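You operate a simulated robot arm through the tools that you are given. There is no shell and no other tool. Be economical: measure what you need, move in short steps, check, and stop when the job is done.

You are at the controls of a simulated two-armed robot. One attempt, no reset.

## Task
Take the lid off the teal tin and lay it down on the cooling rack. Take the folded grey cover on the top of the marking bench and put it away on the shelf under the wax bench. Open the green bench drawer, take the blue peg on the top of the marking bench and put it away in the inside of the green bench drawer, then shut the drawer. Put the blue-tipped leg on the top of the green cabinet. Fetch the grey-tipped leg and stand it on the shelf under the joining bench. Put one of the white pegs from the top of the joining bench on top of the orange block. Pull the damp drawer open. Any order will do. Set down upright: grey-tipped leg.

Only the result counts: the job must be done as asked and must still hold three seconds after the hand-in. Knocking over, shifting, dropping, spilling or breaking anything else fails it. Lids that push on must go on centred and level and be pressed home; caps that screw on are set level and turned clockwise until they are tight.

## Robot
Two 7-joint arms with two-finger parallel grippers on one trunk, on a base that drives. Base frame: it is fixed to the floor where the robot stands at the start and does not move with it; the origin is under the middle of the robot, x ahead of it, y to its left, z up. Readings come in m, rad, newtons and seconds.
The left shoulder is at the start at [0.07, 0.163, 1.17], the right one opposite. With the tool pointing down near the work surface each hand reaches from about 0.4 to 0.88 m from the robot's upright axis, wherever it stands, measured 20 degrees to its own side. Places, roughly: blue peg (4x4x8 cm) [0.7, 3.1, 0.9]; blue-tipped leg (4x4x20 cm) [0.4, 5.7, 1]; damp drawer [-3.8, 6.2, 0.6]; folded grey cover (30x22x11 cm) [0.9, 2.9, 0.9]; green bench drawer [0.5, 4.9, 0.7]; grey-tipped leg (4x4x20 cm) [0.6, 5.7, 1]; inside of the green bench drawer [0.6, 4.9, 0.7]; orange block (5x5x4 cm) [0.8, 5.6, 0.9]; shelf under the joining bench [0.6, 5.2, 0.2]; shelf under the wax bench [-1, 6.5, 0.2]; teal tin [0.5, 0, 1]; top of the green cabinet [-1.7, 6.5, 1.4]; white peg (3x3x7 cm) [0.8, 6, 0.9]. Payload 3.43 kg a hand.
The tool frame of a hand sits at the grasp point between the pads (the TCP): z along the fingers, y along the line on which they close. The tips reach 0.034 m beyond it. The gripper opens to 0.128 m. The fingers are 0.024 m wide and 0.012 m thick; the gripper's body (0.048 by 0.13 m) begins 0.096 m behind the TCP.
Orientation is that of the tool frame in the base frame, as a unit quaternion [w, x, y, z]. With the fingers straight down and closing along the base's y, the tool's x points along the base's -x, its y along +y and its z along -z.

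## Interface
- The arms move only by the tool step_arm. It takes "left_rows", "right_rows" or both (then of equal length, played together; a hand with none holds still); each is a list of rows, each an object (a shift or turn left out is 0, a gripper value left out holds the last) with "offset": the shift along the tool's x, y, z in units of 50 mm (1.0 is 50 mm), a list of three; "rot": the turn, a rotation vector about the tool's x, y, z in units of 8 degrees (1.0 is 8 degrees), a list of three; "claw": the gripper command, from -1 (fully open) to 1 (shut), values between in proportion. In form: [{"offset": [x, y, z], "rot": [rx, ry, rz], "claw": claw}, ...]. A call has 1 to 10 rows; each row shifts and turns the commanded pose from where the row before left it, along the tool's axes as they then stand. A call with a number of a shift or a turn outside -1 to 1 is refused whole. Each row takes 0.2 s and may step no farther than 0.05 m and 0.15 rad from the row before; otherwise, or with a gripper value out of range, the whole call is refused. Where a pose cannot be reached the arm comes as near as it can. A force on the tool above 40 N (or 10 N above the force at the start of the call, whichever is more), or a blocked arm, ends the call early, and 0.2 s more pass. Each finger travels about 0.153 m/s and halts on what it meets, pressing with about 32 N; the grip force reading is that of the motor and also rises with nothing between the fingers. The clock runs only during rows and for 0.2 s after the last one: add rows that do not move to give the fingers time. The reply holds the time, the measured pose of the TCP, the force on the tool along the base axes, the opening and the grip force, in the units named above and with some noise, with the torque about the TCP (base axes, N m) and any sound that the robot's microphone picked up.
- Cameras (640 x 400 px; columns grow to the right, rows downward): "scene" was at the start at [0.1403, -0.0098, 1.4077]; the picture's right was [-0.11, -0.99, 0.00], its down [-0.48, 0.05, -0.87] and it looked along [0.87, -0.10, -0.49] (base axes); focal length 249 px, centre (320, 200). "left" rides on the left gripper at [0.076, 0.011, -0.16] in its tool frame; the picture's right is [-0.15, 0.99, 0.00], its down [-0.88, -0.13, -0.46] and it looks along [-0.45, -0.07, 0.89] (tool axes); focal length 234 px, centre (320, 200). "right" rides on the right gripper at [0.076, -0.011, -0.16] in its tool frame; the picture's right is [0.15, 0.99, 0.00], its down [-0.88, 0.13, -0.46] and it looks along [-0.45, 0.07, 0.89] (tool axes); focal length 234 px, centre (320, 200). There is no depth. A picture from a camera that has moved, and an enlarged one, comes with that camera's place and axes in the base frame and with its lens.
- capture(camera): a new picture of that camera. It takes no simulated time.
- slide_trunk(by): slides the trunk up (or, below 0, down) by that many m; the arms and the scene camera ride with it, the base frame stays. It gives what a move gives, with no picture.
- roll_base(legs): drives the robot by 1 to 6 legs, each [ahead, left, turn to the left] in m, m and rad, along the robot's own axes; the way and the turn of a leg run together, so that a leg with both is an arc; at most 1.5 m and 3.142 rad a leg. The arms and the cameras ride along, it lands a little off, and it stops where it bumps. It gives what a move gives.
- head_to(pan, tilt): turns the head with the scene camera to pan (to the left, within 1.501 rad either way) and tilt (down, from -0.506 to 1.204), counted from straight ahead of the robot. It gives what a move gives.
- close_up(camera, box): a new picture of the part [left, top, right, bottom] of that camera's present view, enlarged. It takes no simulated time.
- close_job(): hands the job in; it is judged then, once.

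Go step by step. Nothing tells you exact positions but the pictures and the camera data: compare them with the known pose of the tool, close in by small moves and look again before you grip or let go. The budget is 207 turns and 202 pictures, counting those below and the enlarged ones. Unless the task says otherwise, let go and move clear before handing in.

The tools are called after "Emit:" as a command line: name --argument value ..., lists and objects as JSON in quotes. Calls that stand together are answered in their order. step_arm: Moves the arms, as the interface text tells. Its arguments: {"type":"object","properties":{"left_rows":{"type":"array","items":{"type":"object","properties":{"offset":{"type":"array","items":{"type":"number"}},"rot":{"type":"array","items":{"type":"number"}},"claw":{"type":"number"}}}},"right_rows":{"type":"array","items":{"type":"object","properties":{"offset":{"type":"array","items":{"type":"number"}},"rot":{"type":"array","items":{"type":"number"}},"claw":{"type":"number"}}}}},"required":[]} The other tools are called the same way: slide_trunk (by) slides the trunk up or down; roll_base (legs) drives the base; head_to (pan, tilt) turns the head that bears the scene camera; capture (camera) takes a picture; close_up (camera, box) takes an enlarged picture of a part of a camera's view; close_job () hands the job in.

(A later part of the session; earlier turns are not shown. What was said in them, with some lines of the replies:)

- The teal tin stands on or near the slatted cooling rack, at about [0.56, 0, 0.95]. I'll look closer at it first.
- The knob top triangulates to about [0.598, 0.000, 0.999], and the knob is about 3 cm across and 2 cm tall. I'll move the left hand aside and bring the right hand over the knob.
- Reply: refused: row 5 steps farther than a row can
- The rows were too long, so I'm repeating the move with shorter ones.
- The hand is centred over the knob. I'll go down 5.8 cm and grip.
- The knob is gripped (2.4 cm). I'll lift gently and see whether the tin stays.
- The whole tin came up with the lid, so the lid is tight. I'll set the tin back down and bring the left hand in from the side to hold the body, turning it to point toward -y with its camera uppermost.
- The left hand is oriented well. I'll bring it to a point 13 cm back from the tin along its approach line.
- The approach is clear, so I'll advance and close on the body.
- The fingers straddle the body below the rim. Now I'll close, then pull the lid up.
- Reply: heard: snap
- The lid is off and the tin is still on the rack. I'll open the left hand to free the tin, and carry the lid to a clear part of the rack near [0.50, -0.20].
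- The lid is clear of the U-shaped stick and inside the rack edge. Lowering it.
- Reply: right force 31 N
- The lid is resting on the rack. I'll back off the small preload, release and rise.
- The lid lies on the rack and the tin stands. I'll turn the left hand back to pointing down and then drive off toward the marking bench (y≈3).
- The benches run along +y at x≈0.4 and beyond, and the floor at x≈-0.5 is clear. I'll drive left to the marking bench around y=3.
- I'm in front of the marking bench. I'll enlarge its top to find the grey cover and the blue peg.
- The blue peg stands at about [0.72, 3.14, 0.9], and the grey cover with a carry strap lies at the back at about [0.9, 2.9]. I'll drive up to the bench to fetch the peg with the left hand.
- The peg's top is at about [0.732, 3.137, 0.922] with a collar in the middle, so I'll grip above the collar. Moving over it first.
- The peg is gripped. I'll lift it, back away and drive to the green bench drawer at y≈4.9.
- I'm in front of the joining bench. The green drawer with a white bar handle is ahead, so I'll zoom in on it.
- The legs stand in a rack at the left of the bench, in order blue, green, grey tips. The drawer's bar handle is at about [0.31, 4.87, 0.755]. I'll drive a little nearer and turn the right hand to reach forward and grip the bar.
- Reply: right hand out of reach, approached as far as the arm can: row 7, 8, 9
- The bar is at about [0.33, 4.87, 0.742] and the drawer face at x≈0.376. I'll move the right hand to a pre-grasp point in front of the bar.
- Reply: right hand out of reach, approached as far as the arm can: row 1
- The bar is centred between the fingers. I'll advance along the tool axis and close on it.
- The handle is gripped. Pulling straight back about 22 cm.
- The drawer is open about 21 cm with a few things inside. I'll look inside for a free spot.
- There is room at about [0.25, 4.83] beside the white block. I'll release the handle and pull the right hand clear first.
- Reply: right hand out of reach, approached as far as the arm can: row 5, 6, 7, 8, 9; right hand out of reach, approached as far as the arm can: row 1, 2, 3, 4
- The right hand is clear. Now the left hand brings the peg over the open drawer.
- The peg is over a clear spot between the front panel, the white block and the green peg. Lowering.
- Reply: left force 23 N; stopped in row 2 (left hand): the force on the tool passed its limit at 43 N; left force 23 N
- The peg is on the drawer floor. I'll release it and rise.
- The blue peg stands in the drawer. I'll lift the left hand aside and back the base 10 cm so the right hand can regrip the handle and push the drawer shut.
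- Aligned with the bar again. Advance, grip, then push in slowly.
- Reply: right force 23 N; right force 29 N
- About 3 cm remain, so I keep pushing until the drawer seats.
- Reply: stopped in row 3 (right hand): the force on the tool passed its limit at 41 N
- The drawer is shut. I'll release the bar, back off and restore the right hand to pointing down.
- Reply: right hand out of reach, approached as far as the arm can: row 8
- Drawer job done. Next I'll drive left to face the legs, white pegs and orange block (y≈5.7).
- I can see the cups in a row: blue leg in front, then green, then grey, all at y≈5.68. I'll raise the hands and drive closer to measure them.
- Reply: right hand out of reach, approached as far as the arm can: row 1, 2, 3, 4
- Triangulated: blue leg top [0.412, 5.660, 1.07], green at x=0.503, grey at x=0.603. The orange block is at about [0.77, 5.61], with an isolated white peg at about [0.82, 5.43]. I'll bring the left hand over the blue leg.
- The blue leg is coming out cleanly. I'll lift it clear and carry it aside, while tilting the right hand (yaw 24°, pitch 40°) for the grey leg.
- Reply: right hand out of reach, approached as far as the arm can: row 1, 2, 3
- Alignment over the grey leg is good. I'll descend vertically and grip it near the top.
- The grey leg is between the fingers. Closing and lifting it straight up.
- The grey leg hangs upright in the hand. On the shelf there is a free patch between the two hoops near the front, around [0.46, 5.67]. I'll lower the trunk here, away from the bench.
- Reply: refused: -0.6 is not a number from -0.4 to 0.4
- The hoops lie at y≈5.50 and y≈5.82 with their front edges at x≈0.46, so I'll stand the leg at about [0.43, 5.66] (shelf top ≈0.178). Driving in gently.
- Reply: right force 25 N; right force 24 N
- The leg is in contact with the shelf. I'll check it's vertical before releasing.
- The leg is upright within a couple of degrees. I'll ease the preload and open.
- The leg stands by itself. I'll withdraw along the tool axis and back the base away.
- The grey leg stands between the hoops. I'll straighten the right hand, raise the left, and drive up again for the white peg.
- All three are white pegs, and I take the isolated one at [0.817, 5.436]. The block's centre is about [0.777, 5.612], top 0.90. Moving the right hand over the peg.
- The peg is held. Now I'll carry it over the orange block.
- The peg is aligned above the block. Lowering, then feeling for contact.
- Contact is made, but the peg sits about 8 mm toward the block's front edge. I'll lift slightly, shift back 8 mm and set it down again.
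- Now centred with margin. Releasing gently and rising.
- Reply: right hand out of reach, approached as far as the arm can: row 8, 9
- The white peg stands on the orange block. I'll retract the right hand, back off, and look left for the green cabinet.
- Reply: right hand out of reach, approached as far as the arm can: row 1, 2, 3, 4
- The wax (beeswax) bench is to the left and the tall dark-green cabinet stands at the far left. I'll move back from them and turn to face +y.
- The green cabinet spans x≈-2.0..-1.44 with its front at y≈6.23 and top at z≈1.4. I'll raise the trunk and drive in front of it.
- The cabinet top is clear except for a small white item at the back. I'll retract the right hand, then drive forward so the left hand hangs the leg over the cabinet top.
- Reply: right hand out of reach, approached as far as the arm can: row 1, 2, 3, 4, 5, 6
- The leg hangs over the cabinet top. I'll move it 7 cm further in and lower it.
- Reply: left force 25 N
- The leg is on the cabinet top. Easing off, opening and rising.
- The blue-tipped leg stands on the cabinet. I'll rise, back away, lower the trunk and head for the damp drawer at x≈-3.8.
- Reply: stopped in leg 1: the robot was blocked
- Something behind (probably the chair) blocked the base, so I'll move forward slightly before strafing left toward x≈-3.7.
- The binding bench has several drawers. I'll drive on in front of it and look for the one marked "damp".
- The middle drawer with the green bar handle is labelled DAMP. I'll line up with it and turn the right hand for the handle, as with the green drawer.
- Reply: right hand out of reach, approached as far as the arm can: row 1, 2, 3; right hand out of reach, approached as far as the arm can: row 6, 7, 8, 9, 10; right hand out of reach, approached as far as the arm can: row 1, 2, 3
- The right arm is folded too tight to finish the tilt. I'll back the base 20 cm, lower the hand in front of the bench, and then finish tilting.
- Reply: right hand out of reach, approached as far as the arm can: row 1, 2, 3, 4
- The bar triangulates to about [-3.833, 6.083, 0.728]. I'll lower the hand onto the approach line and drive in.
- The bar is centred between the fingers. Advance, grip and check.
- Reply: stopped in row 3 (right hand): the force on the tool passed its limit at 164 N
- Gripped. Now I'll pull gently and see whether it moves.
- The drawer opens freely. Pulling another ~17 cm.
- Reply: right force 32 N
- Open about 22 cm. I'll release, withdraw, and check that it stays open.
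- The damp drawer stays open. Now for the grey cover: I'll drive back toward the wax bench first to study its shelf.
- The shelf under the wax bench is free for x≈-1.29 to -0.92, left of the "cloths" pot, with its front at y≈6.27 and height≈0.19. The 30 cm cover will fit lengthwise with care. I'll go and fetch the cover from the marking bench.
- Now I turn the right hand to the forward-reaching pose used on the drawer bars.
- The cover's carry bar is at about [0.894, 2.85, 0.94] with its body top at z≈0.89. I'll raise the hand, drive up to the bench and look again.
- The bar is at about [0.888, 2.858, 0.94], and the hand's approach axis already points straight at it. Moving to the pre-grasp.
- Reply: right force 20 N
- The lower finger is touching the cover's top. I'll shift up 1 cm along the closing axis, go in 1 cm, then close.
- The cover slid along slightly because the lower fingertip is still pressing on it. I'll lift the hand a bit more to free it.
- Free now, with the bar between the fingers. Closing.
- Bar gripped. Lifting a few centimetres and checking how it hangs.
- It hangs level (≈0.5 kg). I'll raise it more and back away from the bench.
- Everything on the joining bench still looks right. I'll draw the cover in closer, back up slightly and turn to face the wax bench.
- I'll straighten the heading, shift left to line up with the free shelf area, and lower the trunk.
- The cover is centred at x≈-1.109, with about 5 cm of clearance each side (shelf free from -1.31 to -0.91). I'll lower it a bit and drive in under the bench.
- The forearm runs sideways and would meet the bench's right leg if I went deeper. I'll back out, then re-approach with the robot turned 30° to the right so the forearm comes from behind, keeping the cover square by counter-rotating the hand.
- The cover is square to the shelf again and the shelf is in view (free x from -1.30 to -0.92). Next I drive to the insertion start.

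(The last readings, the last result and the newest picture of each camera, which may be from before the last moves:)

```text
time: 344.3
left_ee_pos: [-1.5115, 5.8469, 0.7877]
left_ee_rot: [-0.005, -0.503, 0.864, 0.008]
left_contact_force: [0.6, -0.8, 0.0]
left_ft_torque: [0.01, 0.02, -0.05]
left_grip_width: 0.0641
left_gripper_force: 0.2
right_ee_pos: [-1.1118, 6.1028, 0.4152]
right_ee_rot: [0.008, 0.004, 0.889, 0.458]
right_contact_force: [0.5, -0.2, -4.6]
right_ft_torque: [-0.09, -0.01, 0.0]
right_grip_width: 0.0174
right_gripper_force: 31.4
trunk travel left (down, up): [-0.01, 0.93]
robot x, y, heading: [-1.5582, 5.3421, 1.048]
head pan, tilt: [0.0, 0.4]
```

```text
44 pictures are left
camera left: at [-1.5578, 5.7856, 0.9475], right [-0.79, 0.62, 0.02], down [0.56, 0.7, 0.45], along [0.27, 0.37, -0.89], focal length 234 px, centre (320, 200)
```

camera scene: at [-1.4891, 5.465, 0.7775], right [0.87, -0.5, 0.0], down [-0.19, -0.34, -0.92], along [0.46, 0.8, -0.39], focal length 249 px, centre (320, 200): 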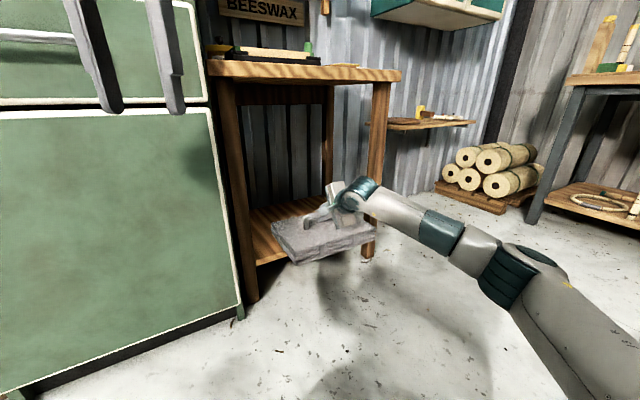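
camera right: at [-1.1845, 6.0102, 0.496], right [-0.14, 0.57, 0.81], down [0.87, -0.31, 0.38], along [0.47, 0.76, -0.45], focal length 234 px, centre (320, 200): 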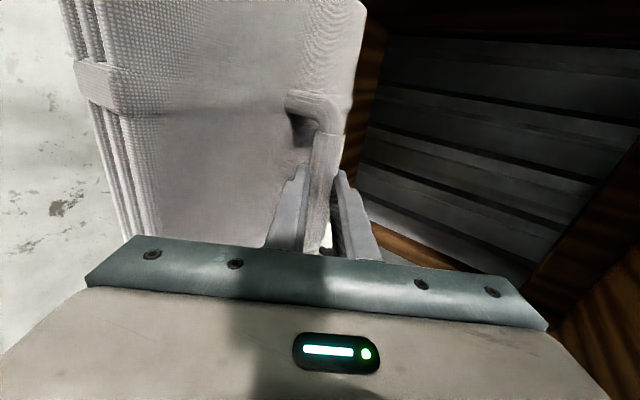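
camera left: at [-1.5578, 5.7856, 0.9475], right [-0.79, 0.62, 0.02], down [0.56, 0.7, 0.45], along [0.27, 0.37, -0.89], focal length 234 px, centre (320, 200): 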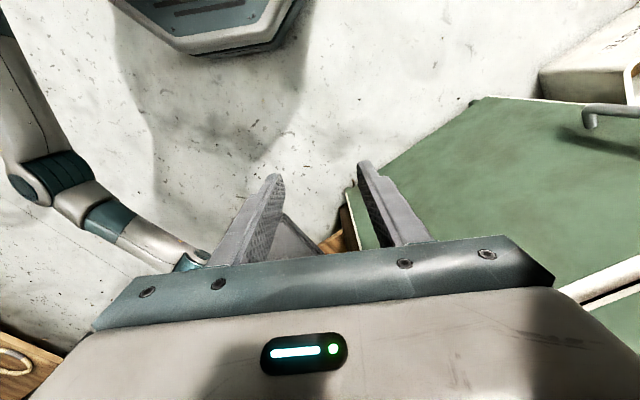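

The forearm now comes from behind. I'll tuck the left hand further in, then drive the cover straight in under the bench.

Emit:
step_arm --left_rows '[{"offset": [0.2, -0.9, 0]}, {"offset": [0.2, -0.9, 0]}, {"offset": [0.2, -0.9, 0]}, {}]'

Emit:
roll_base --legs '[[0.147, 0.085, 0]]'

Emit:
capture --camera "scene"

```text
time: 345.3
left_ee_pos: [-1.4087, 5.7533, 0.7853]
left_ee_rot: [-0.005, -0.502, 0.865, 0.007]
left_contact_force: [0.6, -0.1, 0.1]
left_ft_torque: [0.0, -0.03, -0.01]
left_grip_width: 0.064
left_gripper_force: 0.1
right_ee_pos: [-1.1117, 6.102, 0.4147]
right_ee_rot: [0.006, 0.005, 0.888, 0.459]
right_contact_force: [0.6, -0.8, -4.5]
right_ft_torque: [-0.08, 0.05, 0.01]
right_grip_width: 0.0176
right_gripper_force: 32.3
trunk travel left (down, up): [-0.01, 0.93]
robot x, y, heading: [-1.5601, 5.3408, 1.052]
head pan, tilt: [0.0, 0.4]
```

```text
time: 346.8
left_ee_pos: [-1.4103, 5.9227, 0.7845]
left_ee_rot: [-0.004, -0.503, 0.864, 0.007]
left_contact_force: [0.5, 0.2, 0.8]
left_ft_torque: [-0.02, 0.01, -0.01]
left_grip_width: 0.0641
left_gripper_force: 0.1
right_ee_pos: [-1.1133, 6.2696, 0.4149]
right_ee_rot: [0.008, 0.004, 0.889, 0.458]
right_contact_force: [0.2, 0.1, -4.9]
right_ft_torque: [-0.07, 0.0, -0.04]
right_grip_width: 0.0177
right_gripper_force: 32.3
trunk travel left (down, up): [-0.01, 0.93]
robot x, y, heading: [-1.5613, 5.5049, 1.052]
head pan, tilt: [0.0, 0.4]
```

```text
43 pictures are left
camera scene: at [-1.491, 5.6327, 0.7775], right [0.87, -0.5, 0.0], down [-0.19, -0.34, -0.92], along [0.46, 0.8, -0.39], focal length 249 px, centre (320, 200)
```

scene: 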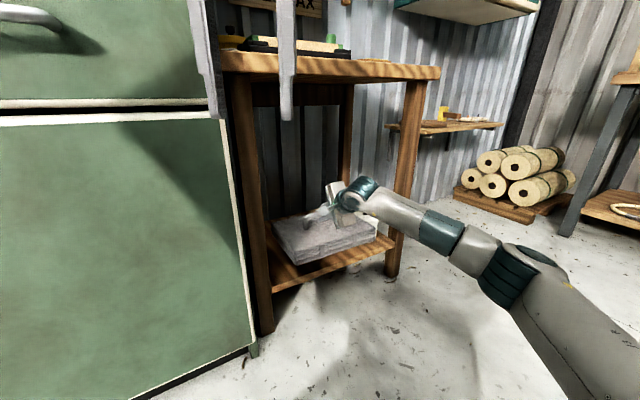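

Clear all round. Driving in the remaining 14 cm.

Emit:
roll_base --legs '[[0.122, 0.07, 0]]'

Emit:
capture --camera "scene"

Emit:
capture --camera "right"

```text
time: 348.0
left_ee_pos: [-1.4109, 6.0093, 0.7924]
left_ee_rot: [0.0, -0.504, 0.863, 0.017]
left_contact_force: [0.2, 0.5, -0.1]
left_ft_torque: [0.0, 0.0, -0.02]
left_grip_width: 0.0643
left_gripper_force: 0.1
right_ee_pos: [-1.1236, 6.3693, 0.4203]
right_ee_rot: [0.004, -0.001, 0.888, 0.46]
right_contact_force: [0.2, -0.4, -4.3]
right_ft_torque: [-0.07, 0.03, -0.03]
right_grip_width: 0.0174
right_gripper_force: 32.0
trunk travel left (down, up): [-0.01, 0.93]
robot x, y, heading: [-1.5652, 5.6046, 1.064]
head pan, tilt: [0.0, 0.4]
stopped in leg 1: the robot was blocked; the commanded pose is now the measured one
```

```text
42 pictures are left
camera scene: at [-1.4926, 5.7254, 0.7807], right [0.87, -0.49, 0.0], down [-0.19, -0.33, -0.92], along [0.45, 0.81, -0.38], focal length 249 px, centre (320, 200)
```

scene: 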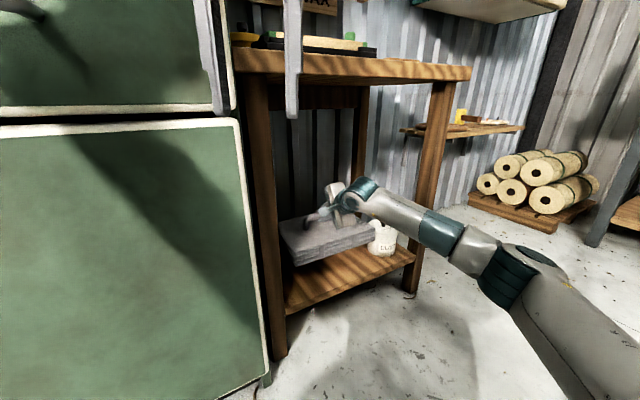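

```text
41 pictures are left
camera right: at [-1.1991, 6.2337, 0.5013], right [-0.15, 0.57, 0.81], down [0.88, -0.3, 0.38], along [0.46, 0.77, -0.45], focal length 234 px, centre (320, 200)
```

right: 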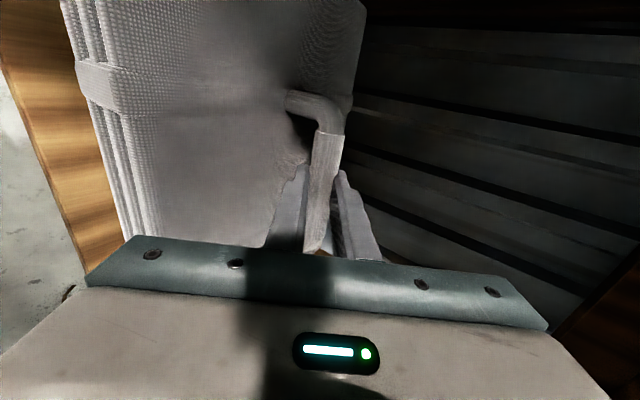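

The base was blocked, perhaps by the left elbow or base corner near the cabinet. The cover is nearly in place, so I won't push further with the base. I'll ease the base back 2 cm and finish with the arm.

Emit:
roll_base --legs '[[-0.022, -0.012, 0]]'

Emit:
step_arm --right_rows '[{"offset": [-0.1, 0.31, 0.44]}, {"offset": [-0.1, 0.31, 0.44]}, {}]'

Emit:
capture --camera "scene"

```text
time: 348.8
left_ee_pos: [-1.4096, 5.9911, 0.7855]
left_ee_rot: [-0.004, -0.503, 0.864, 0.013]
left_contact_force: [1.0, 0.0, -0.8]
left_ft_torque: [0.02, 0.02, 0.01]
left_grip_width: 0.0639
left_gripper_force: 0.1
right_ee_pos: [-1.1223, 6.347, 0.4139]
right_ee_rot: [0.005, 0.0, 0.889, 0.458]
right_contact_force: [0.4, -0.1, -3.9]
right_ft_torque: [-0.05, -0.01, -0.05]
right_grip_width: 0.0175
right_gripper_force: 31.9
trunk travel left (down, up): [-0.01, 0.93]
robot x, y, heading: [-1.5631, 5.583, 1.058]
head pan, tilt: [0.0, 0.4]
```

```text
time: 349.6
left_ee_pos: [-1.4102, 5.991, 0.7851]
left_ee_rot: [-0.004, -0.503, 0.864, 0.013]
left_contact_force: [0.3, -0.1, -0.5]
left_ft_torque: [-0.01, 0.04, 0.0]
left_grip_width: 0.0639
left_gripper_force: 0.0
right_ee_pos: [-1.1108, 6.3998, 0.4135]
right_ee_rot: [0.004, 0.001, 0.888, 0.459]
right_contact_force: [0.2, 0.0, -5.1]
right_ft_torque: [-0.05, 0.01, -0.03]
right_grip_width: 0.0174
right_gripper_force: 31.5
trunk travel left (down, up): [-0.01, 0.93]
robot x, y, heading: [-1.5601, 5.5825, 1.061]
head pan, tilt: [0.0, 0.4]
```

```text
40 pictures are left
camera scene: at [-1.4921, 5.7065, 0.7775], right [0.87, -0.49, 0.0], down [-0.19, -0.34, -0.92], along [0.45, 0.8, -0.39], focal length 249 px, centre (320, 200)
```

scene: 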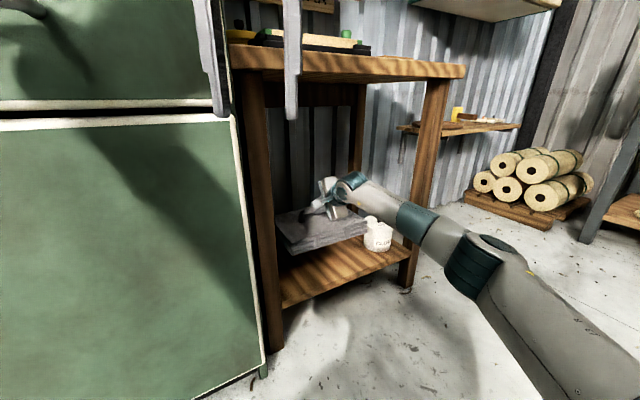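

Emit:
close_up --camera "scene" --box '[250, 150, 430, 310]'

```text
2.50 times, centred on (340, 230) of scene
camera zoom: at [-1.4921, 5.7065, 0.7775], right [0.87, -0.49, 0.0], down [-0.19, -0.34, -0.92], along [0.45, 0.8, -0.39], focal length 624 px, centre (270, 125)
```

zoom: 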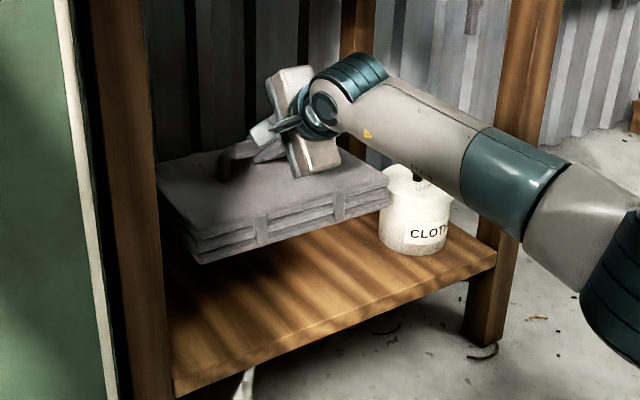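

There's a gap of about 3–4 cm to the pot. Lowering onto the shelf, then feeling for contact.

Emit:
step_arm --right_rows '[{"offset": [0, -0.5, 0.353]}, {"offset": [0, -0.5, 0.353]}, {"offset": [0, -0.5, 0.353]}, {}]'

Emit:
step_arm --right_rows '[{"offset": [0, -0.1, 0.07]}, {"offset": [0, -0.1, 0.07]}]'

Emit:
close_up --camera "scene" --box '[250, 150, 430, 310]'

```text
time: 350.6
left_ee_pos: [-1.4096, 5.9922, 0.7861]
left_ee_rot: [-0.005, -0.503, 0.864, 0.013]
left_contact_force: [-0.8, 0.4, -0.7]
left_ft_torque: [0.0, -0.02, -0.01]
left_grip_width: 0.0641
left_gripper_force: 0.2
right_ee_pos: [-1.1112, 6.3988, 0.3206]
right_ee_rot: [0.004, 0.0, 0.889, 0.459]
right_contact_force: [0.2, 0.3, -4.8]
right_ft_torque: [-0.05, 0.0, 0.01]
right_grip_width: 0.0176
right_gripper_force: 32.0
trunk travel left (down, up): [-0.01, 0.93]
robot x, y, heading: [-1.5618, 5.5797, 1.058]
head pan, tilt: [0.0, 0.4]
```

```text
time: 351.2
left_ee_pos: [-1.4107, 5.9906, 0.785]
left_ee_rot: [-0.005, -0.503, 0.864, 0.013]
left_contact_force: [0.2, 0.5, 0.4]
left_ft_torque: [0.01, 0.02, 0.0]
left_grip_width: 0.0637
left_gripper_force: 0.0
right_ee_pos: [-1.1111, 6.3993, 0.3093]
right_ee_rot: [0.004, -0.001, 0.889, 0.458]
right_contact_force: [0.1, -0.3, -5.1]
right_ft_torque: [-0.08, -0.04, 0.01]
right_grip_width: 0.0173
right_gripper_force: 32.1
trunk travel left (down, up): [-0.01, 0.93]
robot x, y, heading: [-1.5641, 5.5846, 1.06]
head pan, tilt: [0.0, 0.4]
```

```text
2.50 times, centred on (340, 230) of scene
camera zoom: at [-1.4921, 5.7065, 0.7775], right [0.87, -0.49, 0.0], down [-0.19, -0.34, -0.92], along [0.45, 0.8, -0.39], focal length 624 px, centre (270, 125)
```

zoom: 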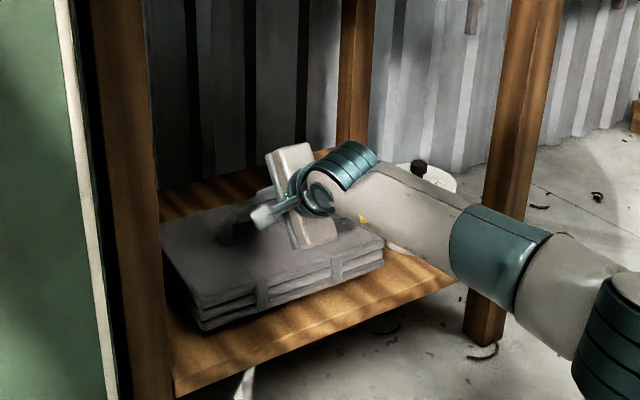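

Emit:
step_arm --right_rows '[{"offset": [0, -0.08, 0.057]}, {"offset": [0, -0.06, 0.042]}]'

Emit:
step_arm --right_rows '[{"offset": [0, -0.06, 0.042]}, {"offset": [0, -0.04, 0.028]}]'

```text
time: 351.8
left_ee_pos: [-1.4104, 5.99, 0.7847]
left_ee_rot: [-0.004, -0.504, 0.864, 0.013]
left_contact_force: [0.7, 0.3, -0.5]
left_ft_torque: [-0.03, 0.0, 0.0]
left_grip_width: 0.0641
left_gripper_force: 0.1
right_ee_pos: [-1.1101, 6.3999, 0.3022]
right_ee_rot: [0.004, -0.001, 0.889, 0.458]
right_contact_force: [-1.0, 0.1, -4.2]
right_ft_torque: [0.02, -0.08, -0.02]
right_grip_width: 0.0176
right_gripper_force: 31.9
trunk travel left (down, up): [-0.01, 0.93]
robot x, y, heading: [-1.5626, 5.5808, 1.062]
head pan, tilt: [0.0, 0.4]
```

```text
time: 352.4
left_ee_pos: [-1.4105, 5.9907, 0.7867]
left_ee_rot: [-0.003, -0.503, 0.864, 0.014]
left_contact_force: [-0.7, -0.2, 0.0]
left_ft_torque: [0.0, 0.01, 0.0]
left_grip_width: 0.0639
left_gripper_force: 0.1
right_ee_pos: [-1.1113, 6.3999, 0.2995]
right_ee_rot: [0.004, -0.001, 0.888, 0.46]
right_contact_force: [-0.9, -4.1, 6.4]
right_ft_torque: [-0.03, 0.03, 0.01]
right_grip_width: 0.0175
right_gripper_force: 32.4
trunk travel left (down, up): [-0.01, 0.93]
robot x, y, heading: [-1.5631, 5.5803, 1.058]
head pan, tilt: [0.0, 0.4]
```

The cover rests on the shelf. Releasing with a small opening and withdrawing along the approach axis.

Emit:
step_arm --right_rows '[{"claw": 0.5}, {"claw": 0.3}, {}, {"offset": [0, 0, -0.3]}, {"offset": [0, 0, -0.6]}, {"offset": [0, 0, -0.8]}]'

Emit:
capture --camera "right"

Emit:
close_up --camera "scene" --box '[250, 150, 430, 310]'

```text
time: 353.8
left_ee_pos: [-1.4093, 5.9914, 0.7857]
left_ee_rot: [-0.004, -0.503, 0.864, 0.013]
left_contact_force: [0.4, 0.2, 0.4]
left_ft_torque: [-0.02, -0.03, 0.01]
left_grip_width: 0.0639
left_gripper_force: 0.1
right_ee_pos: [-1.1107, 6.3291, 0.3471]
right_ee_rot: [0.005, -0.001, 0.889, 0.458]
right_contact_force: [-0.4, 0.8, 0.1]
right_ft_torque: [0.03, -0.03, -0.02]
right_grip_width: 0.0447
right_gripper_force: 0.1
trunk travel left (down, up): [-0.01, 0.93]
robot x, y, heading: [-1.5636, 5.585, 1.057]
head pan, tilt: [0.0, 0.4]
```

```text
37 pictures are left
camera right: at [-1.1871, 6.1941, 0.4282], right [-0.15, 0.57, 0.81], down [0.88, -0.3, 0.38], along [0.46, 0.76, -0.46], focal length 234 px, centre (320, 200)
```

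right: 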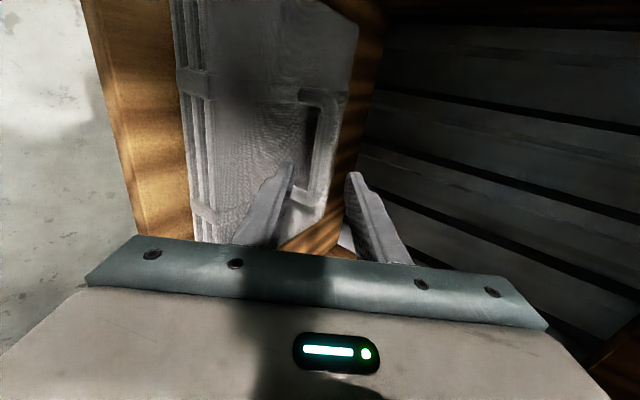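

```text
2.50 times, centred on (340, 230) of scene
camera zoom: at [-1.4924, 5.7062, 0.7776], right [0.87, -0.49, 0.0], down [-0.19, -0.34, -0.92], along [0.45, 0.8, -0.39], focal length 624 px, centre (270, 125)
```

zoom: 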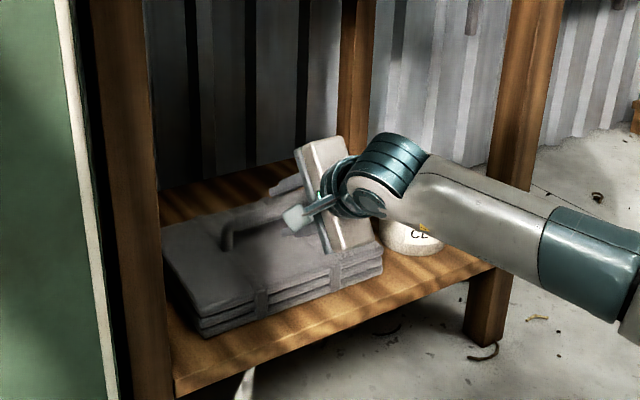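

The cover lies fully on the shelf with the hand free. I'll back straight out.

Emit:
step_arm --right_rows '[{"offset": [0, 0.4, -0.28]}, {"offset": [0, 0, -0.8]}]'

Emit:
roll_base --legs '[[-0.24, -0.136, 0]]'

Emit:
slide_trunk --by 0.4

Emit:
head_to --pan 0 --tilt 0.5

Emit:
capture --camera "scene"

```text
time: 354.4
left_ee_pos: [-1.4105, 5.9907, 0.7852]
left_ee_rot: [-0.003, -0.503, 0.864, 0.013]
left_contact_force: [-1.1, -0.3, -0.2]
left_ft_torque: [-0.06, -0.02, 0.01]
left_grip_width: 0.064
left_gripper_force: 0.2
right_ee_pos: [-1.1108, 6.2983, 0.3925]
right_ee_rot: [0.004, -0.001, 0.888, 0.459]
right_contact_force: [0.0, 0.0, 0.0]
right_ft_torque: [0.0, -0.03, -0.01]
right_grip_width: 0.0447
right_gripper_force: 0.0
trunk travel left (down, up): [-0.01, 0.93]
robot x, y, heading: [-1.5587, 5.5789, 1.058]
head pan, tilt: [0.0, 0.4]
```

```text
time: 356.4
left_ee_pos: [-1.4085, 5.7103, 0.7864]
left_ee_rot: [-0.003, -0.5, 0.866, 0.013]
left_contact_force: [-0.3, 0.8, -0.1]
left_ft_torque: [-0.03, 0.0, -0.01]
left_grip_width: 0.0641
left_gripper_force: 0.1
right_ee_pos: [-1.1078, 6.0154, 0.3937]
right_ee_rot: [0.006, 0.002, 0.888, 0.459]
right_contact_force: [-0.4, 1.1, 0.5]
right_ft_torque: [0.01, 0.02, 0.0]
right_grip_width: 0.0451
right_gripper_force: 0.1
trunk travel left (down, up): [-0.01, 0.93]
robot x, y, heading: [-1.5611, 5.3009, 1.058]
head pan, tilt: [0.0, 0.4]
```

```text
time: 360.2
left_ee_pos: [-1.4086, 5.7105, 1.1852]
left_ee_rot: [-0.003, -0.5, 0.866, 0.013]
left_contact_force: [0.5, -0.2, 0.6]
left_ft_torque: [0.0, 0.0, 0.02]
left_grip_width: 0.0638
left_gripper_force: 0.1
right_ee_pos: [-1.1081, 6.0142, 0.7928]
right_ee_rot: [0.006, 0.002, 0.889, 0.459]
right_contact_force: [-0.8, 0.5, 0.1]
right_ft_torque: [-0.01, 0.01, 0.01]
right_grip_width: 0.0446
right_gripper_force: 0.0
trunk travel left (down, up): [-0.41, 0.53]
robot x, y, heading: [-1.5643, 5.2967, 1.055]
head pan, tilt: [0.0, 0.4]
```

```text
time: 360.9
left_ee_pos: [-1.4085, 5.7096, 1.1863]
left_ee_rot: [-0.004, -0.5, 0.866, 0.014]
left_contact_force: [1.0, 0.0, -0.2]
left_ft_torque: [0.02, 0.01, 0.01]
left_grip_width: 0.0637
left_gripper_force: 0.1
right_ee_pos: [-1.1067, 6.0157, 0.793]
right_ee_rot: [0.006, 0.002, 0.889, 0.459]
right_contact_force: [0.1, -0.2, -0.1]
right_ft_torque: [0.04, 0.03, -0.01]
right_grip_width: 0.0448
right_gripper_force: 0.0
trunk travel left (down, up): [-0.41, 0.53]
robot x, y, heading: [-1.5634, 5.2996, 1.053]
head pan, tilt: [0.0, 0.499]
```

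```text
35 pictures are left
camera scene: at [-1.4937, 5.4241, 1.1685], right [0.87, -0.49, 0.0], down [-0.24, -0.42, -0.88], along [0.43, 0.76, -0.48], focal length 249 px, centre (320, 200)
```

scene: 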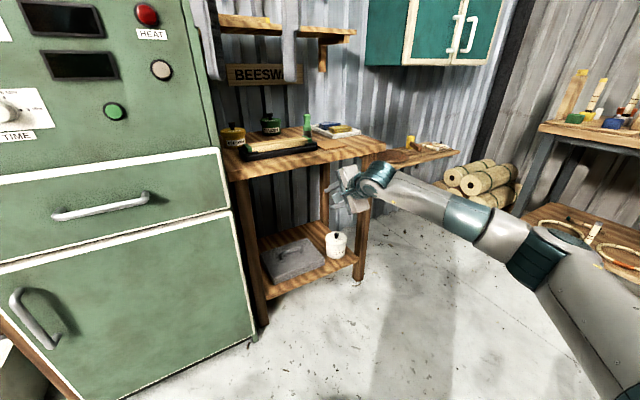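

The cover is on the shelf and the pot is untouched. Now I'll verify the blue leg on the cabinet after that bump, and the drawer and chair.

Emit:
slide_trunk --by 0.4

Emit:
head_to --pan 0.75 --tilt 0.15

Emit:
capture --camera "scene"

Emit:
head_to --pan -1.5 --tilt 0.5

Emit:
capture --camera "scene"

```text
time: 364.7
left_ee_pos: [-1.408, 5.71, 1.5862]
left_ee_rot: [-0.003, -0.5, 0.866, 0.013]
left_contact_force: [-0.4, 0.3, -0.1]
left_ft_torque: [-0.02, -0.01, -0.01]
left_grip_width: 0.0637
left_gripper_force: 0.1
right_ee_pos: [-1.1054, 6.0153, 1.1932]
right_ee_rot: [0.006, 0.002, 0.888, 0.459]
right_contact_force: [0.2, -0.4, 0.7]
right_ft_torque: [-0.01, 0.0, -0.01]
right_grip_width: 0.0448
right_gripper_force: 0.0
trunk travel left (down, up): [-0.81, 0.13]
robot x, y, heading: [-1.5613, 5.3017, 1.048]
head pan, tilt: [0.0, 0.499]
```

```text
time: 365.8
left_ee_pos: [-1.4091, 5.7099, 1.5861]
left_ee_rot: [-0.005, -0.5, 0.866, 0.013]
left_contact_force: [0.9, 1.1, 0.8]
left_ft_torque: [0.0, -0.01, -0.02]
left_grip_width: 0.0637
left_gripper_force: 0.0
right_ee_pos: [-1.1064, 6.0155, 1.1937]
right_ee_rot: [0.005, 0.001, 0.889, 0.459]
right_contact_force: [-0.4, -0.3, 0.4]
right_ft_torque: [-0.01, -0.01, 0.0]
right_grip_width: 0.0448
right_gripper_force: 0.2
trunk travel left (down, up): [-0.81, 0.13]
robot x, y, heading: [-1.5627, 5.3036, 1.057]
head pan, tilt: [0.75, 0.15]
```

```text
34 pictures are left
camera scene: at [-1.56, 5.4353, 1.6009], right [0.97, 0.23, 0.0], down [0.03, -0.15, -0.99], along [-0.23, 0.96, -0.15], focal length 249 px, centre (320, 200)
```

scene: 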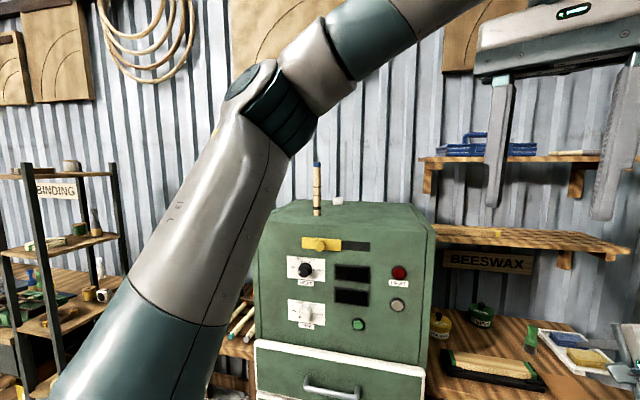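

```text
time: 367.9
left_ee_pos: [-1.409, 5.7096, 1.5862]
left_ee_rot: [-0.003, -0.5, 0.866, 0.013]
left_contact_force: [0.3, -0.5, 0.9]
left_ft_torque: [-0.03, -0.02, 0.03]
left_grip_width: 0.0641
left_gripper_force: 0.1
right_ee_pos: [-1.1073, 6.0147, 1.1928]
right_ee_rot: [0.006, 0.001, 0.889, 0.458]
right_contact_force: [-0.2, 1.0, 0.2]
right_ft_torque: [-0.01, 0.0, 0.01]
right_grip_width: 0.0451
right_gripper_force: 0.0
trunk travel left (down, up): [-0.81, 0.13]
robot x, y, heading: [-1.5672, 5.3041, 1.05]
head pan, tilt: [-1.499, 0.499]
```

```text
33 pictures are left
camera scene: at [-1.4565, 5.3059, 1.5685], right [-0.43, -0.9, 0.0], down [-0.43, 0.21, -0.88], along [0.79, -0.38, -0.48], focal length 249 px, centre (320, 200)
```

scene: 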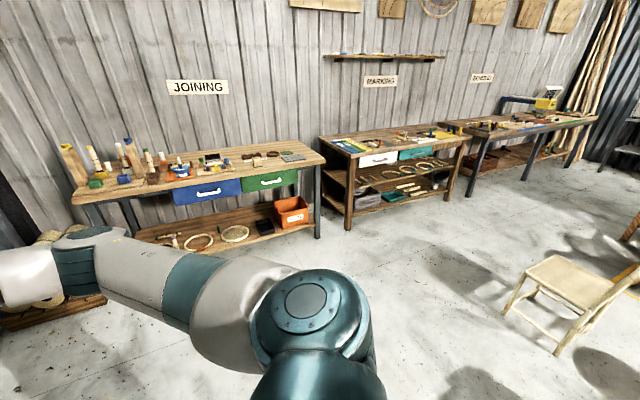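

The blue leg still stands on the cabinet. I'll turn a bit to see what was behind the robot when it was blocked earlier.

Emit:
roll_base --legs '[[0, 0, -1.4]]'

Emit:
capture --camera "scene"

```text
time: 371.8
left_ee_pos: [-1.1348, 5.2121, 1.5856]
left_ee_rot: [0.005, 0.182, 0.983, 0.012]
left_contact_force: [-0.3, 0.5, -0.4]
left_ft_torque: [-0.01, 0.0, 0.06]
left_grip_width: 0.064
left_gripper_force: 0.1
right_ee_pos: [-0.7877, 4.9621, 1.1936]
right_ee_rot: [0.302, 0.578, 0.675, 0.344]
right_contact_force: [0.0, -0.2, 0.5]
right_ft_torque: [0.0, 0.0, 0.01]
right_grip_width: 0.0444
right_gripper_force: 0.0
trunk travel left (down, up): [-0.81, 0.13]
robot x, y, heading: [-1.5634, 5.2965, -0.361]
head pan, tilt: [-1.499, 0.499]
```

```text
32 pictures are left
camera scene: at [-1.5422, 5.1966, 1.5685], right [-0.96, 0.28, 0.0], down [0.14, 0.46, -0.88], along [-0.25, -0.84, -0.48], focal length 249 px, centre (320, 200)
```

scene: 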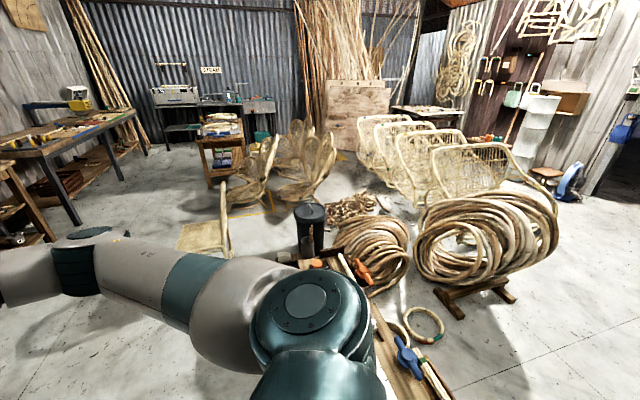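

The robot had only touched the fixed work table behind it, and nothing there looks disturbed. All the tasks are done and both hands are empty and clear, so I'm handing in.

Emit:
close_job

```text
The job is handed in.
```

I finished all seven tasks and handed the job in. The hand-in only confirmed receipt, so I don't know the verdict.

- **Teal tin:** the lid is off and lies on the cooling rack. The tin is back on the rack where it stood.
- **Grey cover:** it lies on the shelf under the wax bench, clear of the pot beside it.
- **Blue peg:** it stands inside the green bench drawer, and the drawer is shut.
- **Blue-tipped leg:** it stands on top of the green cabinet.
- **Grey-tipped leg:** it stands upright on the shelf under the joining bench, between the two hoops.
- **White peg:** one peg stands on top of the orange block.
- **Damp drawer:** it is pulled open about 22 cm and stayed open after I let go.

**Bumps:** the base was blocked twice while driving. Once was while backing away from the green cabinet, probably against the work table behind it. The other was near the cabinet while I put the cover away. In the pictures I took afterwards, the blue-tipped leg was still standing and nothing looked disturbed.
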